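You operate a simulated robot arm through the tools that you are given. There is no shell and no other tool.

Carry out the task below with a simulated two-armed robot. There is one attempt and no reset: what you move stays moved.

Task
Pick up the big glue pot from the top of the wooden bench by the bin rack with one hand, pass it to the other hand and put it on the bottom shelf of the tall rack. Set down upright: big glue pot.

It is judged by the outcome, as a careful person would: the job done as asked, and still so three seconds after it is handed in. It fails if anything else is knocked over, pushed out of place, dropped, spilled or broken.

Robot
Two 7-joint arms with two-finger parallel grippers on one trunk, on a base that moves. Base frame: it is fixed to the floor where the robot stands at the start and does not move with it; the origin is under the middle of the robot, x ahead of it, y to its left, z up; the surface under the hand at the start is at about z = 0.8. Units: m, degrees, N and s.
The left shoulder is at the start at [0.02, 0.113, 1.172], the right one opposite. With the tool pointing down near the work surface each hand reaches from about 0.22 to 0.6 m from the robot's upright axis, wherever it stands, measured 20 degrees to its own side. Places, roughly: bottom shelf of the tall rack [-1.6, 0.5, 0.3]. Payload 1.57 kg a hand.
The TCP of each hand is the grasp point between the finger pads, 0.03 m short of the fingertips. In the tool frame z runs along the fingers and y along their closing line. Largest opening 0.08 m; finger width 0.017, thickness 0.012; the body of the gripper, 0.04 by 0.082 m, starts 0.08 m behind the TCP.
Orientation is told as [roll, pitch, yaw] about the base's x, y, z axes, in that order, counted from this pose: with the fingers straight down and closing along the base's y, the tool's x points along the base's -x, its y along +y and its z along -z.

Tools
- The arms move only by the tool jog_arm. It takes "left_motion", "right_motion" or both (then of equal length, played together; a hand with none holds still); each is a list of rows, each a list of 2 entries, a list of its own where there are three numbers: the shift along the tool's x, y, z in m, then the turn, a rotation vector about the tool's x, y, z in degrees. In form: [[[dx, dy, dz], [wx, wy, wz]], ...]. A call has 1 to 20 rows; each row is the pose to reach, as a shift and turn from the pose commanded when the call began, along the tool's axes at that moment. "left_fingers" and "right_fingers" are, for a hand that has rows, the opening, from 0 (shut) to 1 (fully open), set as the call begins (left out, the last holds). Rows are played at 5 a second. More than 0.05 m and 8.6 degrees between two rows, or a gripper value outside its range, and nothing of the call is played. A pose out of reach is approached as far as the arm can. The call stops where the force on the tool passes 40 N (or 10 N more than at its start, if that is more) or the arm is blocked; 0.2 s more then pass. Each finger travels about 0.045 m/s and halts on what it meets, pressing with about 25 N; the grip force reading is that of the motor and also rises with nothing between the fingers. The clock runs only during rows and for 0.2 s after the last one: add rows that repeat a pose to give the fingers time. The reply holds the time, the measured pose of the TCP, the force on the tool along the base axes, the opening and the grip force, in the units named above and with some noise, with the torque about the TCP (base axes, N m) and any sound that the robot's microphone picked up.
- Cameras (640 x 400 px; columns grow to the right, rows downward): "scene" is now at [0.096, -0.0006, 1.2907]; the picture's right is [-0.01, -1.00, 0.00], its down [-0.63, 0.01, -0.77] and it looks along [0.77, -0.01, -0.63] (base axes); focal length 270 px, centre (320, 200). "left" rides on the left gripper at [0.072, 0.007, -0.122] in its tool frame; the picture's right is [-0.09, 1.00, 0.00], its down [-0.84, -0.08, -0.54] and it looks along [-0.54, -0.05, 0.84] (tool axes); focal length 238 px, centre (320, 200). "right" rides on the right gripper at [0.072, -0.007, -0.122] in its tool frame; the picture's right is [0.09, 1.00, 0.00], its down [-0.84, 0.08, -0.54] and it looks along [-0.54, 0.05, 0.84] (tool axes); focal length 238 px, centre (320, 200). There is no depth. A picture from a camera that has moved, and an enlarged one, comes with that camera's place and axes in the base frame and with its lens.
- camera(camera): a new picture of that camera. The clock stands still meanwhile.
- move_column(by): moves the trunk up (or, below 0, down) by that many m; the arms and the scene camera ride with it, the base frame stays. It gives what a move gives, with no picture.
- base_move(legs): drives the robot by 1 to 6 legs, each [ahead, left, turn to the left] in m, m and degrees, along the robot's own axes; the way and the turn of a leg run together, so that a leg with both is an arc; at most 1.5 m and 180 degrees a leg. The arms and the cameras ride along, it lands a little off, and it stops where it bumps. It gives what a move gives.
- head_to(pan, tilt): turns the head with the scene camera to pan (to the left, within 80 degrees either way) and tilt (down, from -29 to 69), counted from straight ahead of the robot. It gives what a move gives.
- inspect(camera, box): a new picture of the part [left, top, right, bottom] of that camera's present view, enlarged. The clock stands still meanwhile.
- finish_job(): hands the job in; it is judged then, once.

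Nothing tells you exact positions but the pictures and the camera data. Unless the task says otherwise, let go and move clear before handing in.

The tools are called after "Call:" as name(argument=value, ...) on one line, values as JSON. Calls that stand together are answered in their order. jog_arm: Moves the arms, as the interface text tells. Its arguments: {"type":"object","properties":{"left_motion":{"type":"array","items":{"type":"array"}},"left_fingers":{"type":"number"},"right_motion":{"type":"array","items":{"type":"array"}},"right_fingers":{"type":"number"}},"required":[]} The other tools are called the same way: move_column (by) moves the trunk up or down; base_move (legs) drives the base; head_to (pan, tilt) turns the head that bears the scene camera; camera (camera) takes a picture; inspect (camera, box) takes an enlarged picture of a part of a camera's view; finish_job () hands the job in.

At the start:

```text
time_s: 0.0
left_tcp_pos: [0.4276, 0.1766, 1.0826]
left_orientation: [0.0, 0.0, 0.0]
left_wrist_force: [-0.4, -0.3, 1.0]
left_ft_torque: [0.02, -0.02, 0.01]
left_opening: 0.0798
left_gripper_force: 0.0
right_tcp_pos: [0.4646, -0.2405, 1.0701]
right_orientation: [0.0, 0.0, 0.0]
right_wrist_force: [-0.7, -0.3, 0.0]
right_ft_torque: [0.0, -0.05, 0.04]
right_opening: 0.0799
right_gripper_force: 0.0
trunk travel left (down, up): [-0.225, 0.345]
robot x, y, heading: [0.0002, 0.0017, -0.2]
head pan, tilt (commanded): [-0.8, 39.2]
```

scene: 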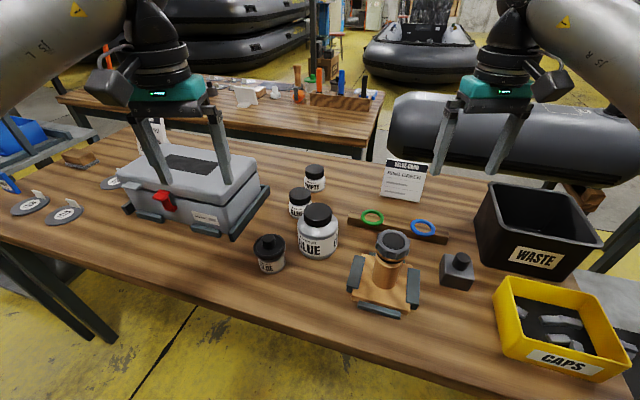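
right: 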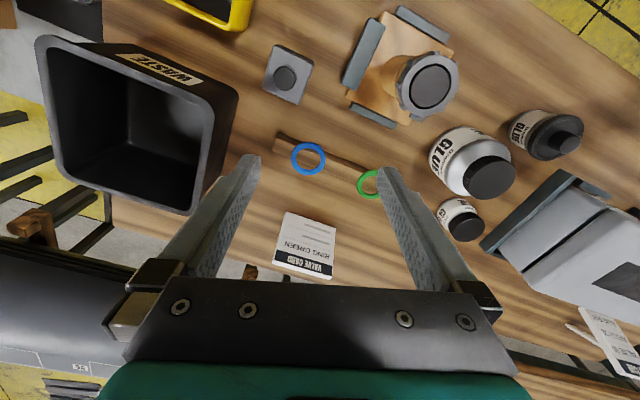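
left: 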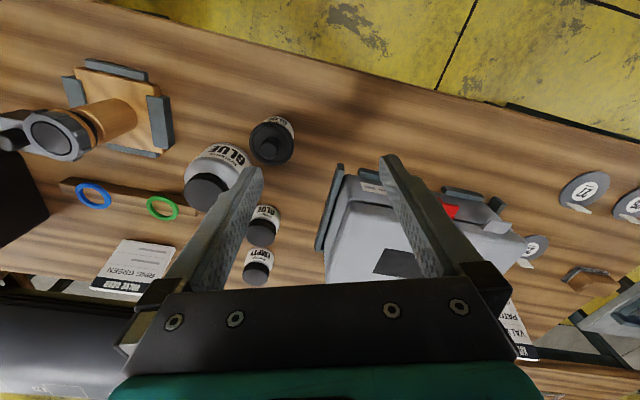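

I see a wooden bench in front with several glue pots (the largest a white/silver one with a black lid), and a second wooden bench further off. I need to find out which bench is "by the bin rack" and where the tall rack is, so I look around first.

Call:
inspect(camera="scene", box=[220, 140, 480, 330])

Call:
head_to(pan=70, tilt=20)

```text
2.11 times, centred on (350, 235) of scene
camera zoom: at [0.096, -0.0006, 1.2907], right [-0.01, -1.0, 0.0], down [-0.63, 0.01, -0.77], along [0.77, -0.01, -0.63], focal length 568 px, centre (257, 126)
```

zoom: 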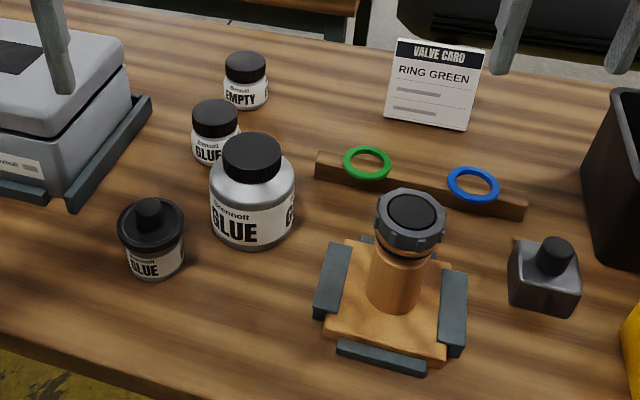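

```text
time_s: 1.4
left_tcp_pos: [0.4288, 0.175, 1.0831]
left_orientation: [0.1, 0.0, 0.0]
left_wrist_force: [-0.6, -0.1, 0.2]
left_ft_torque: [0.03, 0.04, 0.03]
left_opening: 0.0802
left_gripper_force: 0.1
right_tcp_pos: [0.4652, -0.24, 1.0715]
right_orientation: [-0.1, -0.1, 0.1]
right_wrist_force: [-0.6, 0.8, 0.4]
right_ft_torque: [-0.01, 0.02, -0.02]
right_opening: 0.0801
right_gripper_force: 0.1
trunk travel left (down, up): [-0.225, 0.345]
robot x, y, heading: [0.0005, -0.0003, 0.1]
head pan, tilt (commanded): [70.0, 20.0]
```

The big glue pot is the silver jar in the middle of the front bench. I look left for the bin rack and the tall rack.

Call:
camera(camera="scene")

Call:
head_to(pan=-70, tilt=20)

Call:
camera(camera="scene")

Call:
head_to(pan=0, tilt=5)

Call:
camera(camera="scene")

```text
taken
camera scene: at [0.0424, 0.0881, 1.3209], right [0.94, -0.34, 0.0], down [-0.12, -0.32, -0.94], along [0.32, 0.88, -0.34], focal length 270 px, centre (320, 200)
```

scene: 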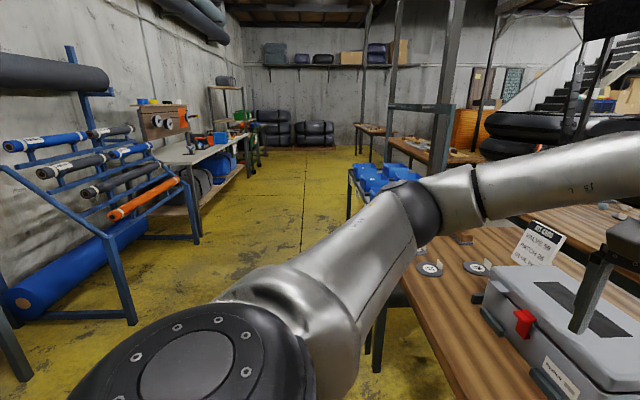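

```text
time_s: 3.6
left_tcp_pos: [0.4273, 0.175, 1.0806]
left_orientation: [0.1, 0.0, 0.0]
left_wrist_force: [0.0, 0.4, 0.1]
left_ft_torque: [0.04, 0.0, 0.02]
left_opening: 0.08
left_gripper_force: 0.1
right_tcp_pos: [0.4653, -0.2406, 1.0709]
right_orientation: [0.0, 0.0, 0.0]
right_wrist_force: [-0.5, 0.2, 1.0]
right_ft_torque: [-0.02, 0.01, -0.01]
right_opening: 0.0801
right_gripper_force: 0.1
trunk travel left (down, up): [-0.225, 0.345]
robot x, y, heading: [0.0005, 0.0016, 0.2]
head pan, tilt (commanded): [-70.0, 20.0]
```

```text
taken
camera scene: at [0.0424, -0.0869, 1.3209], right [-0.94, -0.34, 0.0], down [-0.12, 0.32, -0.94], along [0.32, -0.88, -0.34], focal length 270 px, centre (320, 200)
```

scene: 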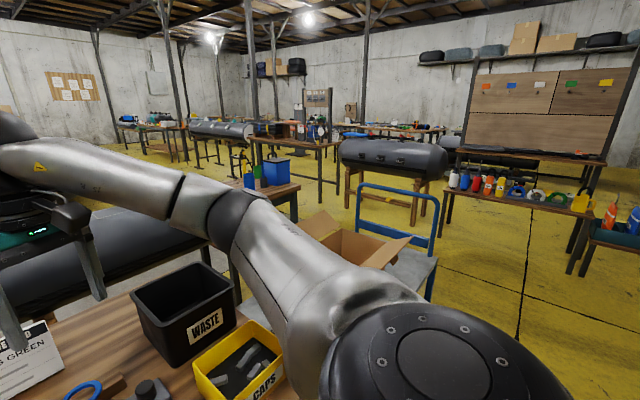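

```text
time_s: 5.1
left_tcp_pos: [0.4277, 0.1756, 1.0822]
left_orientation: [0.0, 0.0, 0.0]
left_wrist_force: [0.4, -0.6, 0.0]
left_ft_torque: [0.01, -0.01, 0.02]
left_opening: 0.0801
left_gripper_force: 0.0
right_tcp_pos: [0.4637, -0.2401, 1.0694]
right_orientation: [0.0, 0.1, 0.0]
right_wrist_force: [-0.1, -1.4, 0.4]
right_ft_torque: [0.02, -0.01, 0.01]
right_opening: 0.0801
right_gripper_force: 0.0
trunk travel left (down, up): [-0.225, 0.345]
robot x, y, heading: [-0.0026, 0.0026, 0.1]
head pan, tilt (commanded): [0.0, 5.0]
```

```text
taken
camera scene: at [0.1023, 0.0005, 1.3453], right [0.0, -1.0, 0.0], down [-0.09, 0.0, -1.0], along [1.0, 0.0, -0.09], focal length 270 px, centre (320, 200)
```

scene: 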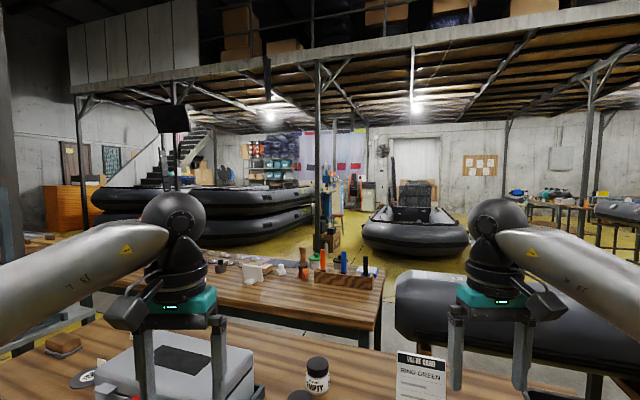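

The bench in front stands next to the rack of blue bins on the left, so this is the right bench. Now I look at the pot closely for position and size.

Call:
head_to(pan=0, tilt=50)

Call:
inspect(camera="scene", box=[240, 80, 400, 180])

Call:
inspect(camera="left", box=[160, 100, 320, 300])

Call:
inspect(camera="right", box=[400, 80, 600, 260])

```text
time_s: 6.2
left_tcp_pos: [0.4272, 0.1771, 1.0815]
left_orientation: [0.0, 0.0, 0.0]
left_wrist_force: [0.4, 0.5, -0.7]
left_ft_torque: [0.01, -0.03, 0.0]
left_opening: 0.08
left_gripper_force: 0.1
right_tcp_pos: [0.4644, -0.2411, 1.0718]
right_orientation: [0.1, -0.1, 0.0]
right_wrist_force: [-1.4, -0.8, 1.0]
right_ft_torque: [0.02, -0.03, -0.02]
right_opening: 0.08
right_gripper_force: 0.2
trunk travel left (down, up): [-0.225, 0.345]
robot x, y, heading: [-0.0001, 0.0013, -0.1]
head pan, tilt (commanded): [0.0, 50.0]
```

```text
4.00 times, centred on (320, 130) of scene
camera zoom: at [0.0875, 0.0006, 1.2754], right [0.0, -1.0, 0.0], down [-0.77, 0.0, -0.64], along [0.64, 0.0, -0.77], focal length 1080 px, centre (320, 480)
```

zoom: 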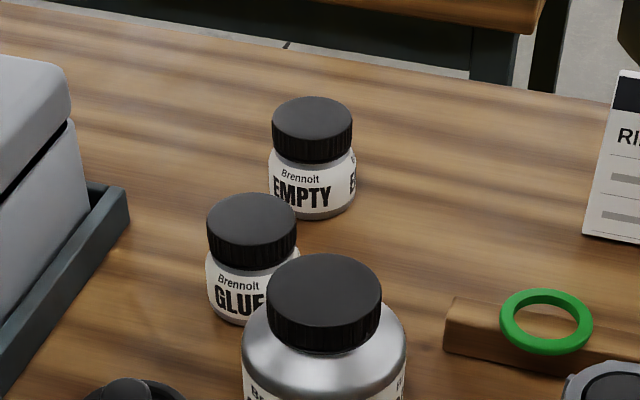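

```text
2.00 times, centred on (240, 200) of left
camera zoom: at [0.3561, 0.1831, 1.2042], right [0.09, 1.0, 0.0], down [0.84, -0.08, 0.54], along [0.54, -0.05, -0.84], focal length 477 px, centre (480, 200)
```

zoom: 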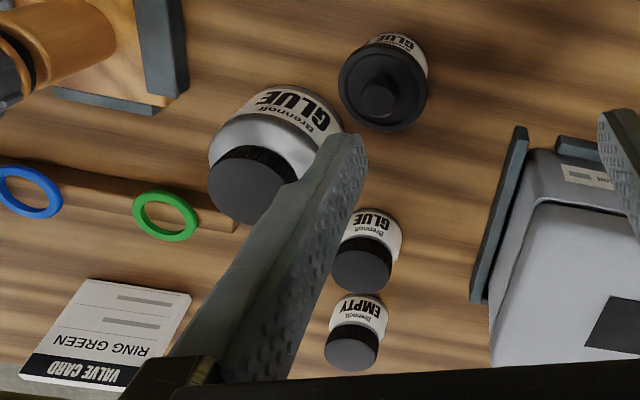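

```text
2.22 times, centred on (500, 170) of right
camera zoom: at [0.3931, -0.2464, 1.1921], right [-0.09, 1.0, 0.0], down [0.84, 0.08, 0.54], along [0.54, 0.05, -0.84], focal length 530 px, centre (-80, 267)
```

zoom: 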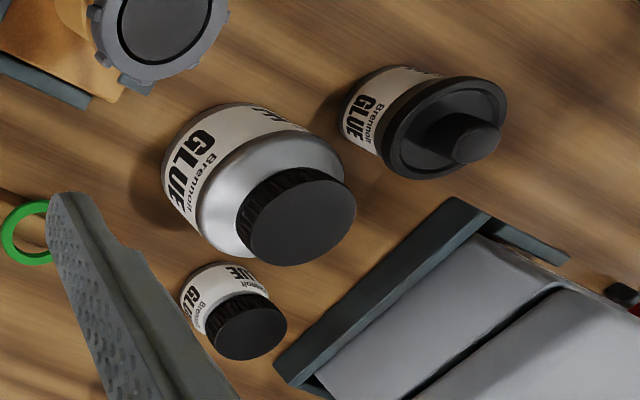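

The big pot's lid top is at about (0.519, 0.00, 0.911). The body is about 9 cm wide, too wide for the gripper, and the lid is about 5.8 cm, so I'll grip the lid. Before touching it I back off and turn to look at the tall rack behind.

Call:
base_move(legs=[[-0.35, 0, 0], [0, 0, 70]])

Call:
head_to(pan=75, tilt=20)

Call:
camera(camera="scene")

```text
time_s: 11.4
left_tcp_pos: [-0.3595, 0.4627, 1.0822]
left_orientation: [0.0, 0.0, 68.7]
left_wrist_force: [-1.1, 0.1, -0.2]
left_ft_torque: [0.03, 0.03, 0.0]
left_opening: 0.0802
left_gripper_force: 0.1
right_tcp_pos: [0.0426, 0.346, 1.0706]
right_orientation: [0.0, 0.1, 68.8]
right_wrist_force: [-0.7, -0.1, -0.7]
right_ft_torque: [0.0, -0.01, 0.04]
right_opening: 0.08
right_gripper_force: 0.0
trunk travel left (down, up): [-0.225, 0.345]
robot x, y, heading: [-0.3506, 0.001, 68.7]
head pan, tilt (commanded): [0.0, 50.0]
```

```text
time_s: 12.9
left_tcp_pos: [-0.3591, 0.4643, 1.0821]
left_orientation: [0.0, 0.1, 68.9]
left_wrist_force: [0.7, -0.3, 0.3]
left_ft_torque: [0.0, 0.01, -0.02]
left_opening: 0.0799
left_gripper_force: 0.1
right_tcp_pos: [0.0407, 0.3483, 1.0695]
right_orientation: [-0.1, 0.0, 68.8]
right_wrist_force: [0.3, -0.3, -1.1]
right_ft_torque: [-0.01, -0.02, -0.01]
right_opening: 0.08
right_gripper_force: 0.1
trunk travel left (down, up): [-0.225, 0.345]
robot x, y, heading: [-0.3484, 0.0034, 69.1]
head pan, tilt (commanded): [75.0, 20.0]
```

```text
taken
camera scene: at [-0.4215, 0.0655, 1.3209], right [0.59, 0.81, 0.0], down [0.28, -0.2, -0.94], along [-0.76, 0.56, -0.34], focal length 270 px, centre (320, 200)
```

scene: 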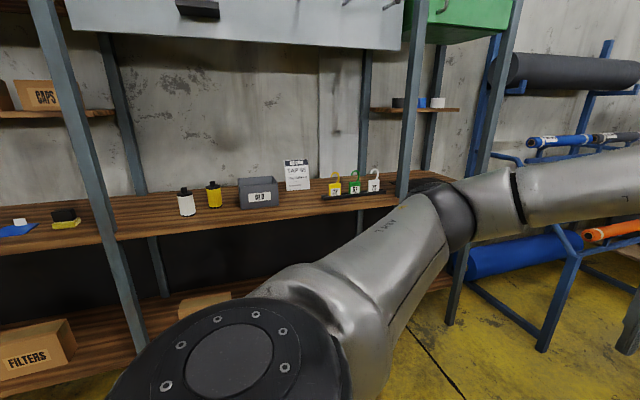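

The tall rack stands behind the robot, with wooden shelves at roughly 0.3 and 0.8 m. I turn further to look at the bottom shelf head-on.

Call:
base_move(legs=[[0, 0, 75]])

Call:
head_to(pan=0, tilt=30)

Call:
camera(camera="scene")

```text
time_s: 16.6
left_tcp_pos: [-0.7989, 0.1124, 1.0829]
left_orientation: [0.0, 0.0, 143.6]
left_wrist_force: [-0.6, 0.7, -0.3]
left_ft_torque: [0.0, -0.01, -0.02]
left_opening: 0.0801
left_gripper_force: 0.0
right_tcp_pos: [-0.5825, 0.4696, 1.0713]
right_orientation: [0.0, 0.0, 143.7]
right_wrist_force: [0.1, 0.5, 1.3]
right_ft_torque: [0.02, 0.0, 0.02]
right_opening: 0.0801
right_gripper_force: 0.0
trunk travel left (down, up): [-0.225, 0.345]
robot x, y, heading: [-0.3504, -0.0, 143.8]
head pan, tilt (commanded): [75.0, 20.0]
```

```text
time_s: 18.0
left_tcp_pos: [-0.7998, 0.1124, 1.0821]
left_orientation: [0.0, 0.0, 143.6]
left_wrist_force: [0.3, 0.0, 0.0]
left_ft_torque: [-0.03, 0.0, -0.02]
left_opening: 0.0803
left_gripper_force: 0.0
right_tcp_pos: [-0.5828, 0.4695, 1.071]
right_orientation: [0.0, 0.0, 143.7]
right_wrist_force: [0.1, -0.3, 0.2]
right_ft_torque: [0.01, -0.02, -0.03]
right_opening: 0.0801
right_gripper_force: 0.1
trunk travel left (down, up): [-0.225, 0.345]
robot x, y, heading: [-0.3496, -0.0019, 143.6]
head pan, tilt (commanded): [0.0, 30.0]
```

```text
taken
camera scene: at [-0.431, 0.0606, 1.3049], right [0.59, 0.81, 0.0], down [0.4, -0.3, -0.87], along [-0.7, 0.51, -0.5], focal length 270 px, centre (320, 200)
```

scene: 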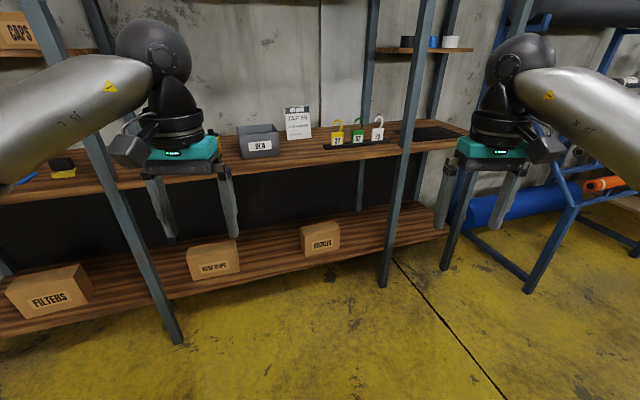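

The bottom shelf has a wide gap (about 35 cm) between two cardboard boxes near (-1.5, 0.5). I look closer at that gap and the shelf edges.

Call:
inspect(camera="scene", box=[150, 100, 450, 300])

Call:
head_to(pan=20, tilt=40)

Call:
camera(camera="scene")

```text
2.00 times, centred on (300, 200) of scene
camera zoom: at [-0.431, 0.0606, 1.3049], right [0.59, 0.81, 0.0], down [0.4, -0.3, -0.87], along [-0.7, 0.51, -0.5], focal length 540 px, centre (360, 200)
```

zoom: 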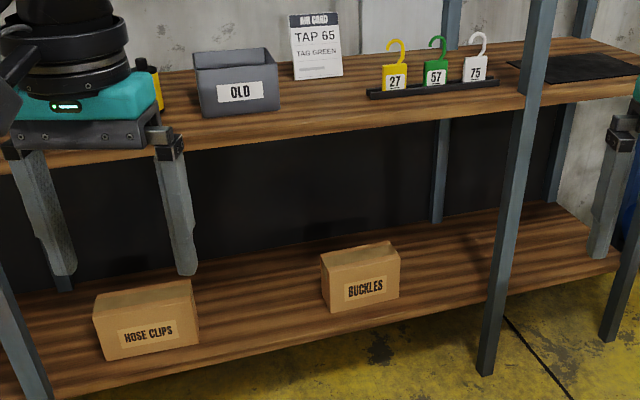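

```text
time_s: 18.9
left_tcp_pos: [-0.8002, 0.1128, 1.0816]
left_orientation: [0.0, 0.0, 143.6]
left_wrist_force: [0.7, -0.4, -1.0]
left_ft_torque: [-0.01, 0.02, 0.0]
left_opening: 0.0802
left_gripper_force: 0.0
right_tcp_pos: [-0.5824, 0.4696, 1.0702]
right_orientation: [0.0, 0.1, 143.6]
right_wrist_force: [-0.6, 0.1, 0.6]
right_ft_torque: [0.04, -0.01, -0.03]
right_opening: 0.0796
right_gripper_force: 0.2
trunk travel left (down, up): [-0.225, 0.345]
robot x, y, heading: [-0.3514, -0.0022, 143.3]
head pan, tilt (commanded): [20.0, 40.0]
```

```text
taken
camera scene: at [-0.4397, 0.031, 1.2896], right [0.28, 0.96, 0.0], down [0.62, -0.18, -0.77], along [-0.74, 0.22, -0.64], focal length 270 px, centre (320, 200)
```

scene: 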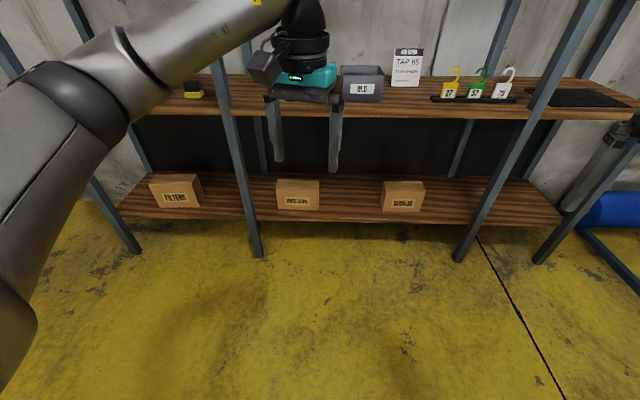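

The gap on the bottom shelf is clear, and the front edge there is at about x = -1.36 at y = 0.5. Now I drive back to the bench to pick up the pot.

Call:
base_move(legs=[[0, 0, -143.5]])

```text
time_s: 25.2
left_tcp_pos: [0.0808, 0.1678, 1.0823]
left_orientation: [0.0, 0.0, -1.3]
left_wrist_force: [-0.2, -0.2, -0.4]
left_ft_torque: [-0.02, -0.02, 0.0]
left_opening: 0.0799
left_gripper_force: 0.1
right_tcp_pos: [0.1099, -0.2492, 1.0705]
right_orientation: [0.0, -0.1, -1.1]
right_wrist_force: [0.1, 0.1, -0.1]
right_ft_torque: [-0.01, -0.01, 0.02]
right_opening: 0.08
right_gripper_force: 0.2
trunk travel left (down, up): [-0.225, 0.345]
robot x, y, heading: [-0.3493, 0.0037, -1.2]
head pan, tilt (commanded): [20.0, 40.0]
```

Call:
base_move(legs=[[0, 0, 1.2], [0.35, 0, 0]])

Call:
head_to(pan=0, tilt=50)

Call:
camera(camera="scene")

```text
time_s: 27.8
left_tcp_pos: [0.4263, 0.1757, 1.0821]
left_orientation: [0.0, 0.0, -0.1]
left_wrist_force: [0.4, -0.4, 0.0]
left_ft_torque: [-0.01, 0.0, 0.01]
left_opening: 0.0798
left_gripper_force: 0.1
right_tcp_pos: [0.4634, -0.2408, 1.07]
right_orientation: [0.0, -0.1, 0.0]
right_wrist_force: [0.7, 0.0, 0.0]
right_ft_torque: [-0.01, 0.03, -0.02]
right_opening: 0.0798
right_gripper_force: 0.1
trunk travel left (down, up): [-0.225, 0.345]
robot x, y, heading: [-0.0043, -0.0007, -0.3]
head pan, tilt (commanded): [20.0, 40.0]
```

```text
time_s: 28.7
left_tcp_pos: [0.426, 0.176, 1.0828]
left_orientation: [0.0, 0.0, -0.1]
left_wrist_force: [0.1, -0.7, 0.2]
left_ft_torque: [0.01, -0.01, -0.03]
left_opening: 0.0798
left_gripper_force: 0.1
right_tcp_pos: [0.4628, -0.2415, 1.0708]
right_orientation: [0.0, 0.0, 0.0]
right_wrist_force: [-0.3, -0.7, 0.0]
right_ft_torque: [0.0, 0.01, 0.0]
right_opening: 0.08
right_gripper_force: 0.0
trunk travel left (down, up): [-0.225, 0.345]
robot x, y, heading: [-0.0053, 0.0006, -0.0]
head pan, tilt (commanded): [0.0, 50.0]
```

```text
taken
camera scene: at [0.0855, 0.0006, 1.2754], right [0.0, -1.0, 0.0], down [-0.77, 0.0, -0.64], along [0.64, 0.0, -0.77], focal length 270 px, centre (320, 200)
```

scene: 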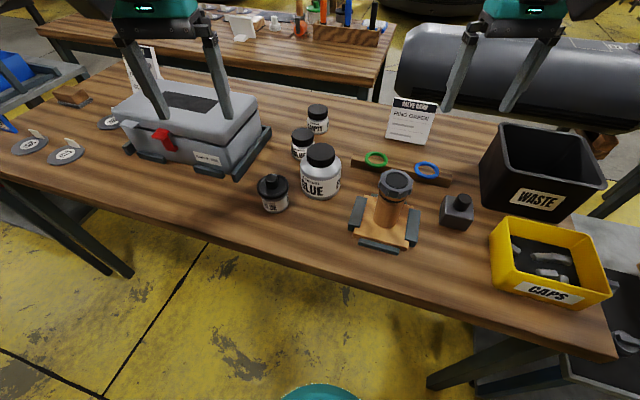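

The robot is back at its starting place. I move the right hand above the pot with a 45° yaw (leaving room for the left hand's later grip) and shift the left hand slightly aside.

Call:
jog_arm(right_motion=[[[-0.006, 0.024, 0], [0, 0, -4.5]], [[-0.012, 0.048, 0], [0, 0, -9]], [[-0.017, 0.072, 0], [0, 0, -13.5]], [[-0.022, 0.096, 0], [0, 0, -18]], [[-0.028, 0.12, 0], [0, 0, -22.5]], [[-0.034, 0.144, 0], [0, 0, -27]], [[-0.039, 0.168, 0], [0, 0, -31.5]], [[-0.045, 0.192, 0], [0, 0, -36]], [[-0.05, 0.216, 0], [0, 0, -40.5]], [[-0.056, 0.24, 0], [0, 0, -45]], [[-0.056, 0.24, 0], [0, 0, -45]]], right_fingers=1, left_motion=[[[0, 0.01, -0.01], [0, 0, 0]], [[0, 0.02, -0.02], [0, 0, 0]], [[0, 0.03, -0.03], [0, 0, 0]], [[0, 0.04, -0.04], [0, 0, 0]], [[0, 0.05, -0.05], [0, 0, 0]], [[0, 0.06, -0.05], [0, 0, 0]], [[0, 0.07, -0.05], [0, 0, 0]], [[0, 0.08, -0.05], [0, 0, 0]], [[0, 0.09, -0.05], [0, 0, 0]], [[0, 0.1, -0.05], [0, 0, 0]], [[0, 0.1, -0.05], [0, 0, 0]]])

Call:
camera(camera="right")

Call:
camera(camera="scene")

```text
time_s: 31.1
left_tcp_pos: [0.4261, 0.2758, 1.1323]
left_orientation: [0.0, 0.0, -0.1]
left_wrist_force: [-0.5, -0.3, 0.3]
left_ft_torque: [0.02, 0.01, -0.01]
left_opening: 0.0798
left_gripper_force: 0.2
right_tcp_pos: [0.5098, -0.0385, 1.0711]
right_orientation: [0.1, -0.1, 37.7]
right_wrist_force: [0.1, 0.4, 0.1]
right_ft_torque: [0.0, -0.01, 0.0]
right_opening: 0.0801
right_gripper_force: 0.2
right hand out of reach, approached as far as the arm can: row 9, 10, 11
trunk travel left (down, up): [-0.225, 0.345]
robot x, y, heading: [-0.0005, 0.0003, -0.1]
head pan, tilt (commanded): [0.0, 50.0]
```

```text
taken
camera right: at [0.4568, -0.0872, 1.1922], right [-0.68, 0.73, 0.0], down [0.61, 0.57, 0.54], along [0.4, 0.37, -0.84], focal length 238 px, centre (320, 200)
```

right: 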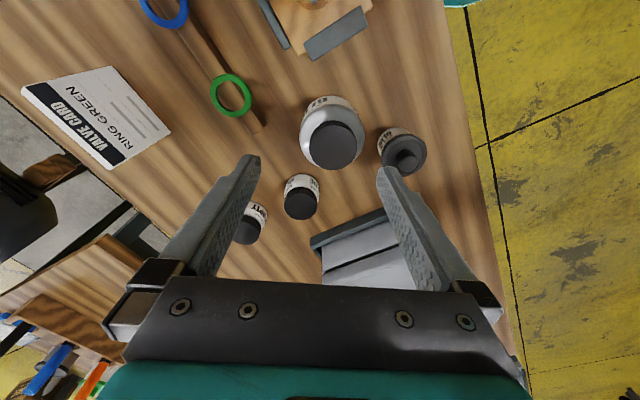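

```text
taken
camera scene: at [0.0855, 0.0004, 1.2754], right [0.0, -1.0, 0.0], down [-0.77, 0.0, -0.64], along [0.64, 0.0, -0.77], focal length 270 px, centre (320, 200)
```

scene: 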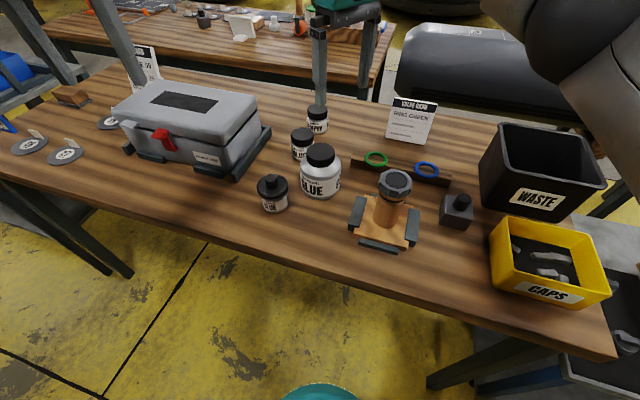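

The right hand stopped short of the commanded pose, at (0.51, -0.04) and yaw 38°. I shift the base a little left and forward so that the pot sits more comfortably in front of the right arm.

Call:
base_move(legs=[[0.05, 0.1, 0]])

Call:
camera(camera="right")

```text
time_s: 32.3
left_tcp_pos: [0.4775, 0.3768, 1.1314]
left_orientation: [0.0, 0.0, -0.1]
left_wrist_force: [-0.2, 0.1, 0.2]
left_ft_torque: [0.0, 0.02, 0.02]
left_opening: 0.0799
left_gripper_force: 0.0
right_tcp_pos: [0.5606, 0.0629, 1.0716]
right_orientation: [0.0, 0.0, 37.7]
right_wrist_force: [0.7, 0.5, -0.2]
right_ft_torque: [-0.05, -0.03, 0.0]
right_opening: 0.0801
right_gripper_force: 0.0
trunk travel left (down, up): [-0.225, 0.345]
robot x, y, heading: [0.0492, 0.0983, -0.1]
head pan, tilt (commanded): [0.0, 50.0]
```

```text
taken
camera right: at [0.5076, 0.0141, 1.192], right [-0.68, 0.73, 0.0], down [0.61, 0.57, 0.54], along [0.4, 0.37, -0.84], focal length 238 px, centre (320, 200)
```

right: 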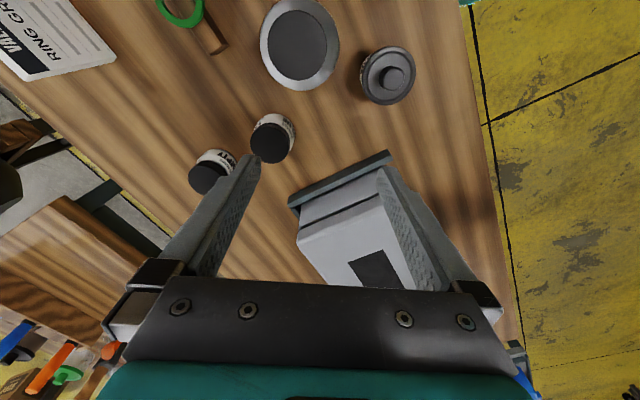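

Call:
jog_arm(right_motion=[[[0.018, -0.0065, 0], [0, 0, -2]], [[0.036, -0.013, 0], [0, 0, -4]], [[0.054, -0.0195, 0], [0, 0, -5.5]], [[0.0712, -0.0258, 0], [0, 0, -7.3]], [[0.0712, -0.0258, 0], [0, 0, -7.3]]])

```text
time_s: 33.5
left_tcp_pos: [0.475, 0.377, 1.1325]
left_orientation: [0.1, 0.0, -0.1]
left_wrist_force: [0.6, -0.5, -0.2]
left_ft_torque: [-0.01, -0.02, -0.02]
left_opening: 0.08
left_gripper_force: 0.1
right_tcp_pos: [0.513, -0.0091, 1.067]
right_orientation: [0.0, 0.0, 44.9]
right_wrist_force: [-0.3, 0.1, -0.1]
right_ft_torque: [-0.01, -0.01, 0.01]
right_opening: 0.0802
right_gripper_force: 0.2
right hand out of reach, approached as far as the arm can: row 4, 5
trunk travel left (down, up): [-0.225, 0.345]
robot x, y, heading: [0.0477, 0.1027, -0.1]
head pan, tilt (commanded): [0.0, 50.0]
```

The hand is near the pot with yaw near its limit. I relax the yaw to about 33°, centre over the lid at (0.520, -0.001), and descend partway.

Call:
jog_arm(right_motion=[[[-0.003, 0.0, 0.0], [0, 0, 4]], [[-0.006, 0.0, 0.0], [0, 0, 8]], [[-0.0106, 0.0007, 0.0], [0, 0, 12]], [[-0.0106, 0.0007, 0.02], [0, 0, 12]], [[-0.0106, 0.0007, 0.04], [0, 0, 12]], [[-0.0106, 0.0007, 0.06], [0, 0, 12]], [[-0.0106, 0.0007, 0.06], [0, 0, 12]]])

Call:
camera(camera="right")

Call:
inspect(camera="scene", box=[280, 80, 440, 260])

```text
time_s: 35.1
left_tcp_pos: [0.4756, 0.3762, 1.1326]
left_orientation: [0.1, 0.0, -0.2]
left_wrist_force: [-0.6, 0.2, 0.9]
left_ft_torque: [0.01, 0.01, 0.04]
left_opening: 0.0804
left_gripper_force: 0.0
right_tcp_pos: [0.5204, -0.0021, 1.0071]
right_orientation: [0.0, -0.1, 33.0]
right_wrist_force: [-0.6, 0.5, 0.0]
right_ft_torque: [-0.01, -0.02, 0.01]
right_opening: 0.0801
right_gripper_force: 0.0
trunk travel left (down, up): [-0.225, 0.345]
robot x, y, heading: [0.046, 0.102, -0.2]
head pan, tilt (commanded): [0.0, 50.0]
```

```text
taken
camera right: at [0.4637, -0.0459, 1.1288], right [-0.62, 0.78, 0.0], down [0.66, 0.52, 0.54], along [0.43, 0.34, -0.84], focal length 238 px, centre (320, 200)
```

right: 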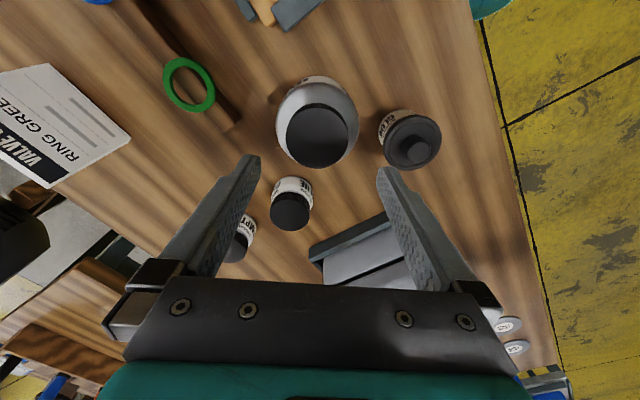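

```text
2.22 times, centred on (360, 170) of scene
camera zoom: at [0.1358, 0.1007, 1.2754], right [0.0, -1.0, 0.0], down [-0.77, 0.0, -0.64], along [0.64, 0.0, -0.77], focal length 600 px, centre (231, 267)
```

zoom: 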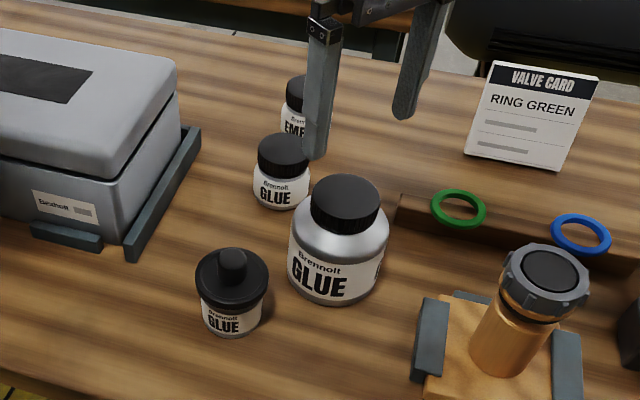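

The hand is centred over the lid within a few mm. I descend until the tips are just above the lid top and check the alignment.

Call:
jog_arm(right_motion=[[[0, 0, 0.015], [0, 0, 0]], [[0, 0, 0.03], [0, 0, 0]], [[0, 0, 0.045], [0, 0, 0]], [[0, 0, 0.06], [0, 0, 0]], [[0, 0, 0.06], [0, 0, 0]]])

Call:
camera(camera="right")

Call:
inspect(camera="scene", box=[290, 90, 410, 220])

```text
time_s: 36.3
left_tcp_pos: [0.476, 0.3757, 1.1322]
left_orientation: [-0.1, 0.1, -0.2]
left_wrist_force: [-0.9, -0.7, -0.5]
left_ft_torque: [0.03, -0.01, 0.01]
left_opening: 0.0799
left_gripper_force: 0.1
right_tcp_pos: [0.5201, -0.0007, 0.9484]
right_orientation: [0.1, -0.1, 33.0]
right_wrist_force: [-0.6, 0.5, 0.7]
right_ft_torque: [-0.01, 0.02, -0.01]
right_opening: 0.0801
right_gripper_force: 0.1
trunk travel left (down, up): [-0.225, 0.345]
robot x, y, heading: [0.0497, 0.1011, -0.4]
head pan, tilt (commanded): [0.0, 50.0]
```

```text
taken
camera right: at [0.4636, -0.0457, 1.0689], right [-0.62, 0.78, 0.0], down [0.66, 0.52, 0.54], along [0.43, 0.34, -0.84], focal length 238 px, centre (320, 200)
```

right: 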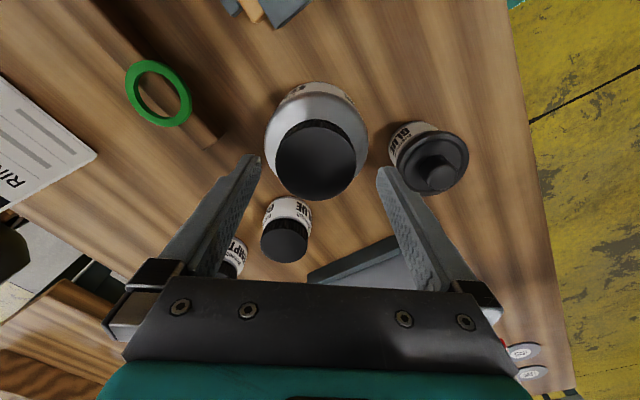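

```text
3.08 times, centred on (350, 155) of scene
camera zoom: at [0.1358, 0.1007, 1.2754], right [0.0, -1.0, 0.0], down [-0.77, 0.0, -0.64], along [0.64, 0.0, -0.77], focal length 831 px, centre (228, 338)
```

zoom: 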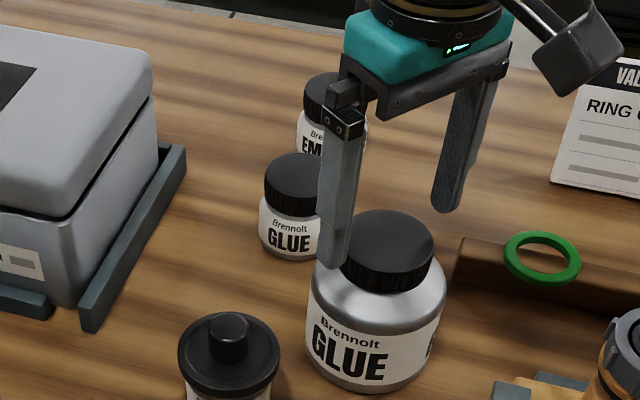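

Alignment is good: the lid is midway between the fingers. I descend so that the fingertips reach the lid's lower edge, then close.

Call:
jog_arm(right_motion=[[[0, -0.001, 0.008], [0, 0, 0]], [[0, -0.001, 0.016], [0, 0, 0]], [[0, -0.001, 0.024], [0, 0, 0]], [[0, -0.001, 0.031], [0, 0, 0]], [[0, -0.001, 0.031], [0, 0, 0]]])

Call:
camera(camera="right")

Call:
inspect(camera="scene", box=[290, 90, 410, 220])

```text
time_s: 37.5
left_tcp_pos: [0.477, 0.3768, 1.1321]
left_orientation: [-0.1, 0.0, -0.1]
left_wrist_force: [0.1, -0.6, 0.0]
left_ft_torque: [-0.03, 0.01, 0.01]
left_opening: 0.0797
left_gripper_force: 0.1
right_tcp_pos: [0.5217, -0.0014, 0.9176]
right_orientation: [0.1, -0.1, 33.0]
right_wrist_force: [0.2, 1.3, 0.0]
right_ft_torque: [0.01, 0.02, 0.01]
right_opening: 0.0801
right_gripper_force: 0.1
trunk travel left (down, up): [-0.225, 0.345]
robot x, y, heading: [0.0471, 0.0998, -0.1]
head pan, tilt (commanded): [0.0, 50.0]
```

```text
taken
camera right: at [0.4643, -0.0464, 1.0382], right [-0.62, 0.78, 0.0], down [0.66, 0.52, 0.54], along [0.43, 0.34, -0.84], focal length 238 px, centre (320, 200)
```

right: 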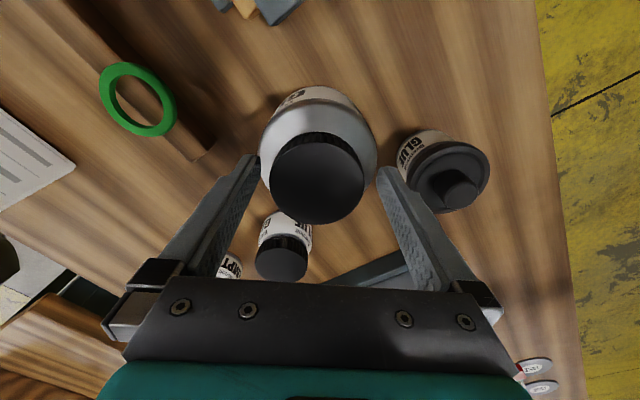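

```text
3.08 times, centred on (350, 155) of scene
camera zoom: at [0.1358, 0.1007, 1.2754], right [0.0, -1.0, 0.0], down [-0.77, 0.0, -0.64], along [0.64, 0.0, -0.77], focal length 831 px, centre (228, 338)
```

zoom: 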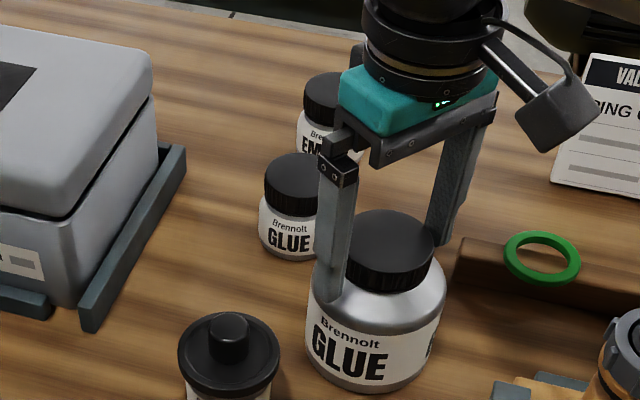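

The lid top is about 1.5 cm below the TCP, so the pads overlap about 1.5 cm of it. I go 6 mm lower for a fuller grip, then close the fingers.

Call:
jog_arm(right_motion=[[[0, 0, 0.003], [0, 0, 0]], [[0, 0, 0.006], [0, 0, 0]], [[0, 0, 0.006], [0, 0, 0]]])

Call:
jog_arm(right_motion=[[[0, 0, 0], [0, 0, 0]], [[0, 0, 0], [0, 0, 0]], [[0, 0, 0], [0, 0, 0]], [[0, 0, 0], [0, 0, 0]], [[0, 0, 0], [0, 0, 0]]], right_fingers=0)

Call:
inspect(camera="scene", box=[290, 90, 410, 220])

```text
time_s: 38.3
left_tcp_pos: [0.4749, 0.375, 1.1335]
left_orientation: [0.0, -0.1, -0.1]
left_wrist_force: [0.0, -0.2, -0.6]
left_ft_torque: [0.01, -0.04, -0.01]
left_opening: 0.08
left_gripper_force: 0.0
right_tcp_pos: [0.5209, -0.0024, 0.9149]
right_orientation: [-0.1, -0.3, 33.0]
right_wrist_force: [-2.7, -3.9, 20.4]
right_ft_torque: [-0.1, 0.22, 0.06]
right_opening: 0.0798
right_gripper_force: 0.1
trunk travel left (down, up): [-0.225, 0.345]
robot x, y, heading: [0.0481, 0.1011, 0.0]
head pan, tilt (commanded): [0.0, 50.0]
```

```text
time_s: 39.5
left_tcp_pos: [0.4744, 0.375, 1.1337]
left_orientation: [0.0, -0.2, -0.2]
left_wrist_force: [-0.1, -1.2, -0.7]
left_ft_torque: [-0.01, 0.01, -0.02]
left_opening: 0.08
left_gripper_force: 0.0
right_tcp_pos: [0.5222, -0.0014, 0.9126]
right_orientation: [-0.1, -0.4, 33.0]
right_wrist_force: [5.5, -6.9, 25.6]
right_ft_torque: [0.17, -0.04, -0.04]
right_opening: 0.0594
right_gripper_force: 24.6
trunk travel left (down, up): [-0.225, 0.345]
robot x, y, heading: [0.0514, 0.1017, -0.1]
head pan, tilt (commanded): [0.0, 50.0]
```

```text
3.08 times, centred on (350, 155) of scene
camera zoom: at [0.1347, 0.1003, 1.2755], right [0.0, -1.0, 0.0], down [-0.77, 0.0, -0.64], along [0.64, 0.0, -0.77], focal length 831 px, centre (228, 338)
```

zoom: 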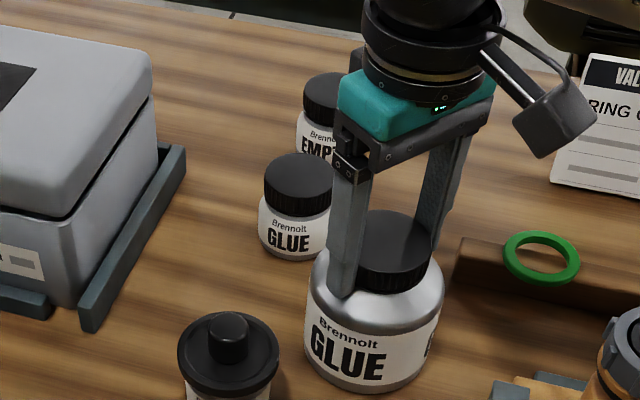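

The fingers closed on the lid at 5.9 cm with full grip force; the tips also rest on the shoulder. I lift slowly and check.

Call:
jog_arm(right_motion=[[[0, 0, -0.005], [0, 0, 0]], [[0, 0, -0.012], [0, 0, 0]], [[0, 0, -0.02], [0, 0, 0]], [[0, 0, -0.03], [0, 0, 0]], [[0, 0, -0.04], [0, 0, 0]], [[0, 0, -0.04], [0, 0, 0]]])

Call:
camera(camera="scene")

Call:
camera(camera="right")

```text
time_s: 40.9
left_tcp_pos: [0.4755, 0.3758, 1.1324]
left_orientation: [0.0, 0.0, 0.0]
left_wrist_force: [0.6, 0.6, -0.9]
left_ft_torque: [-0.02, -0.02, -0.01]
left_opening: 0.0802
left_gripper_force: 0.1
right_tcp_pos: [0.5219, -0.002, 0.9507]
right_orientation: [0.1, 0.0, 33.1]
right_wrist_force: [0.8, -0.2, -0.2]
right_ft_torque: [-0.01, 0.0, -0.04]
right_opening: 0.0003
right_gripper_force: 21.3
trunk travel left (down, up): [-0.225, 0.345]
robot x, y, heading: [0.0496, 0.1004, -0.1]
head pan, tilt (commanded): [0.0, 50.0]
```

```text
taken
camera scene: at [0.1359, 0.1006, 1.2753], right [0.0, -1.0, 0.0], down [-0.77, 0.0, -0.64], along [0.64, 0.0, -0.77], focal length 270 px, centre (320, 200)
```

scene: 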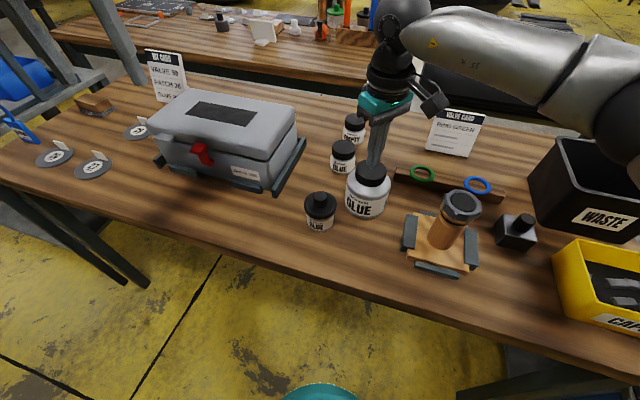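

```text
taken
camera right: at [0.4644, -0.0461, 1.0721], right [-0.62, 0.78, 0.0], down [0.66, 0.52, 0.54], along [0.43, 0.34, -0.84], focal length 238 px, centre (320, 200)
```

right: 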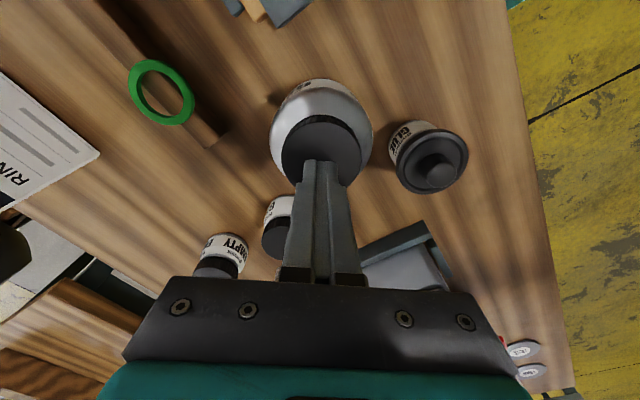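

The fingers slipped off the lid; the pot is still standing where it was. I look at the lid's shape more closely to understand why before trying again.

Call:
inspect(camera="left", box=[0, 100, 240, 300])

Call:
inspect(camera="scene", box=[330, 150, 410, 230])

Call:
inspect(camera="right", box=[250, 60, 410, 200])

```text
2.00 times, centred on (120, 200) of left
camera zoom: at [0.4045, 0.3834, 1.254], right [0.09, 1.0, 0.0], down [0.84, -0.08, 0.54], along [0.54, -0.05, -0.84], focal length 477 px, centre (720, 200)
```

zoom: 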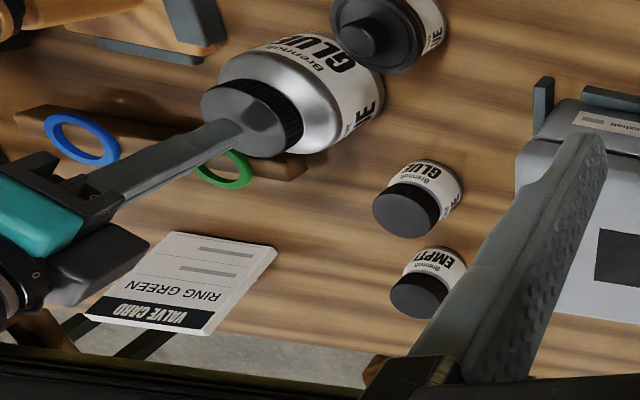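

```text
5.00 times, centred on (370, 190) of scene
camera zoom: at [0.1359, 0.1006, 1.2753], right [0.0, -1.0, 0.0], down [-0.77, 0.0, -0.64], along [0.64, 0.0, -0.77], focal length 1350 px, centre (70, 250)
```

zoom: 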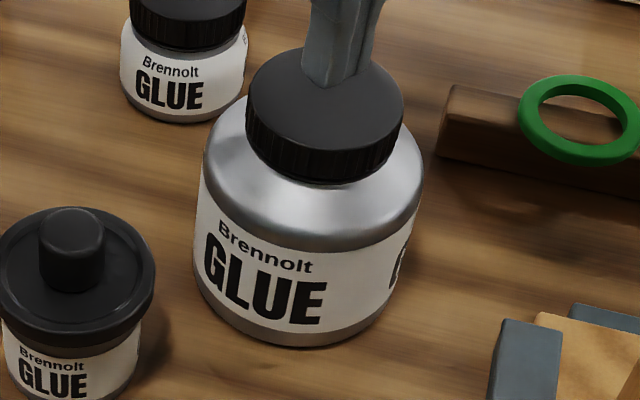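

```text
2.86 times, centred on (330, 130) of right
camera zoom: at [0.4644, -0.0461, 1.0721], right [-0.62, 0.78, 0.0], down [0.66, 0.52, 0.54], along [0.43, 0.34, -0.84], focal length 681 px, centre (291, 400)
```

zoom: 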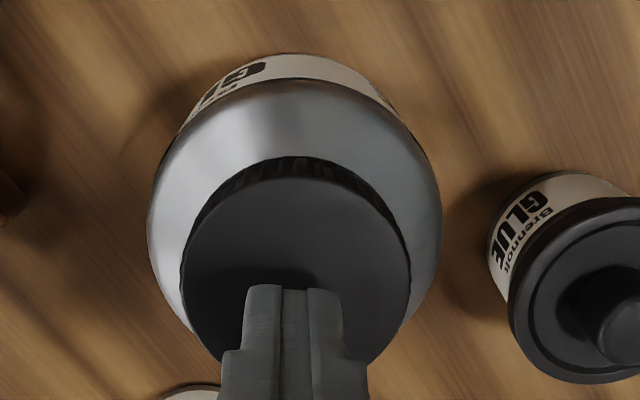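

The pot hasn't moved. The lid is about 6 cm across and 2 cm tall, with the shoulder right below it. I open the fingers and re-grip without pressing on the shoulder, then lift in tiny steps to see what happens.

Call:
jog_arm(right_motion=[[[0, 0, -0.01], [0, 0, 0]], [[0, 0, -0.01], [0, 0, 0]], [[0, 0, -0.01], [0, 0, 0]], [[0, 0, -0.01], [0, 0, 0]], [[0, 0, -0.01], [0, 0, 0]], [[0, 0, -0.01], [0, 0, 0]]], right_fingers=1)

Call:
camera(camera="right")

```text
time_s: 42.3
left_tcp_pos: [0.4762, 0.3765, 1.1322]
left_orientation: [-0.1, 0.1, -0.1]
left_wrist_force: [-0.1, 0.6, 0.0]
left_ft_torque: [0.0, -0.01, 0.01]
left_opening: 0.0801
left_gripper_force: 0.0
right_tcp_pos: [0.5216, -0.0014, 0.96]
right_orientation: [0.1, -0.1, 33.0]
right_wrist_force: [-0.1, 0.0, 0.1]
right_ft_torque: [0.0, 0.03, 0.01]
right_opening: 0.0802
right_gripper_force: 0.0
trunk travel left (down, up): [-0.225, 0.345]
robot x, y, heading: [0.0468, 0.1003, -0.2]
head pan, tilt (commanded): [0.0, 50.0]
```

```text
taken
camera right: at [0.4644, -0.0463, 1.0821], right [-0.62, 0.78, 0.0], down [0.66, 0.52, 0.54], along [0.43, 0.34, -0.84], focal length 238 px, centre (320, 200)
```

right: 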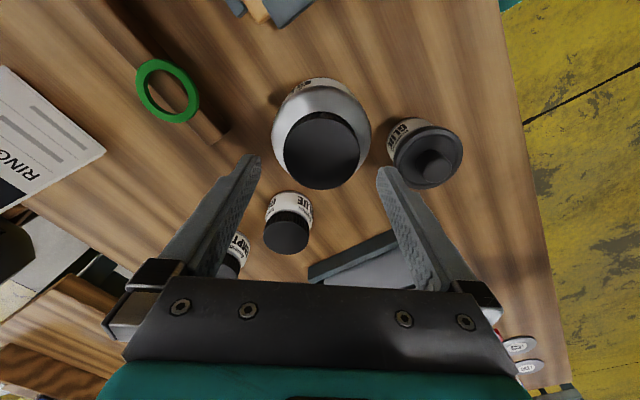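

Call:
jog_arm(right_motion=[[[0, 0.001, 0.012], [0, 0, 0]], [[0, 0.001, 0.024], [0, 0, 0]], [[0, 0.001, 0.034], [0, 0, 0]], [[0, 0.001, 0.044], [0, 0, 0]], [[0, 0.001, 0.044], [0, 0, 0]]])

Call:
jog_arm(right_motion=[[[0, 0, 0], [0, 0, 0]], [[0, 0, 0], [0, 0, 0]], [[0, 0, 0], [0, 0, 0]], [[0, 0, 0], [0, 0, 0]], [[0, 0, 0], [0, 0, 0]], [[0, 0, 0], [0, 0, 0]]], right_fingers=0)

Call:
camera(camera="right")

Call:
inspect(camera="left", box=[40, 100, 200, 200])

```text
time_s: 43.5
left_tcp_pos: [0.4756, 0.3762, 1.133]
left_orientation: [0.0, 0.0, -0.1]
left_wrist_force: [0.2, -0.4, -0.4]
left_ft_torque: [-0.01, 0.03, 0.0]
left_opening: 0.0797
left_gripper_force: 0.1
right_tcp_pos: [0.5204, -0.0012, 0.9179]
right_orientation: [-0.1, -0.1, 33.0]
right_wrist_force: [0.3, -1.1, 0.4]
right_ft_torque: [0.0, -0.03, 0.01]
right_opening: 0.0798
right_gripper_force: 0.0
trunk travel left (down, up): [-0.225, 0.345]
robot x, y, heading: [0.051, 0.1004, -0.0]
head pan, tilt (commanded): [0.0, 50.0]
```

```text
time_s: 44.9
left_tcp_pos: [0.4751, 0.3753, 1.1326]
left_orientation: [0.0, 0.1, -0.1]
left_wrist_force: [0.5, -0.2, 0.5]
left_ft_torque: [-0.02, 0.02, -0.05]
left_opening: 0.0799
left_gripper_force: 0.0
right_tcp_pos: [0.5202, -0.0001, 0.9178]
right_orientation: [0.1, 0.0, 33.1]
right_wrist_force: [-0.3, 0.9, 0.0]
right_ft_torque: [-0.02, 0.06, 0.0]
right_opening: 0.0589
right_gripper_force: 25.5
trunk travel left (down, up): [-0.225, 0.345]
robot x, y, heading: [0.0493, 0.1026, 0.0]
head pan, tilt (commanded): [0.0, 50.0]
```

```text
taken
camera right: at [0.4638, -0.0455, 1.0386], right [-0.62, 0.78, 0.0], down [0.66, 0.52, 0.54], along [0.43, 0.34, -0.84], focal length 238 px, centre (320, 200)
```

right: 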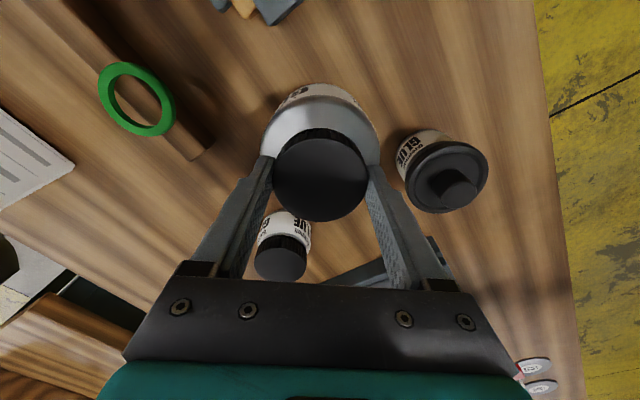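

```text
4.00 times, centred on (120, 150) of left
camera zoom: at [0.4044, 0.3835, 1.254], right [0.09, 1.0, 0.0], down [0.84, -0.08, 0.54], along [0.54, -0.05, -0.84], focal length 953 px, centre (1120, 400)
```

zoom: 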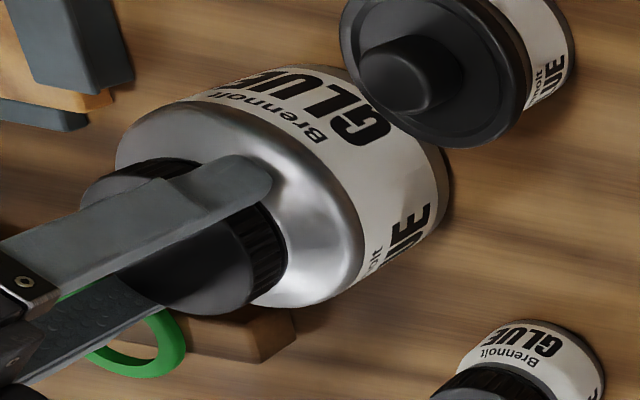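

The pads span the lid's full side with 25 N of grip and no downward load. I lift 4 mm in tiny steps and read the forces.

Call:
jog_arm(right_motion=[[[0, 0, -0.001], [0, 0, 0]], [[0, 0, -0.002], [0, 0, 0]], [[0, 0, -0.003], [0, 0, 0]], [[0, 0, -0.004], [0, 0, 0]]])

Call:
jog_arm(right_motion=[[[0, 0, -0.001], [0, 0, 0]], [[0, 0, -0.002], [0, 0, 0]], [[0, 0, -0.003], [0, 0, 0]], [[0, 0, -0.004], [0, 0, 0]]])

```text
time_s: 45.9
left_tcp_pos: [0.4746, 0.3764, 1.1321]
left_orientation: [0.0, 0.0, -0.1]
left_wrist_force: [0.2, 0.4, -0.6]
left_ft_torque: [0.0, 0.0, -0.01]
left_opening: 0.0798
left_gripper_force: 0.0
right_tcp_pos: [0.5203, -0.0008, 0.9215]
right_orientation: [0.1, 0.0, 33.0]
right_wrist_force: [0.2, -0.6, -4.0]
right_ft_torque: [-0.01, -0.01, -0.01]
right_opening: 0.0589
right_gripper_force: 25.5
trunk travel left (down, up): [-0.225, 0.345]
robot x, y, heading: [0.0458, 0.0992, -0.0]
head pan, tilt (commanded): [0.0, 50.0]
```

```text
time_s: 46.9
left_tcp_pos: [0.4765, 0.3763, 1.1316]
left_orientation: [0.0, 0.0, -0.1]
left_wrist_force: [-0.3, 0.1, -0.1]
left_ft_torque: [0.0, 0.02, -0.04]
left_opening: 0.08
left_gripper_force: 0.1
right_tcp_pos: [0.5213, -0.0008, 0.9245]
right_orientation: [0.1, 0.0, 33.1]
right_wrist_force: [0.5, -1.1, -4.0]
right_ft_torque: [0.01, 0.01, 0.03]
right_opening: 0.0588
right_gripper_force: 24.8
trunk travel left (down, up): [-0.225, 0.345]
robot x, y, heading: [0.0505, 0.1005, -0.2]
head pan, tilt (commanded): [0.0, 50.0]
```

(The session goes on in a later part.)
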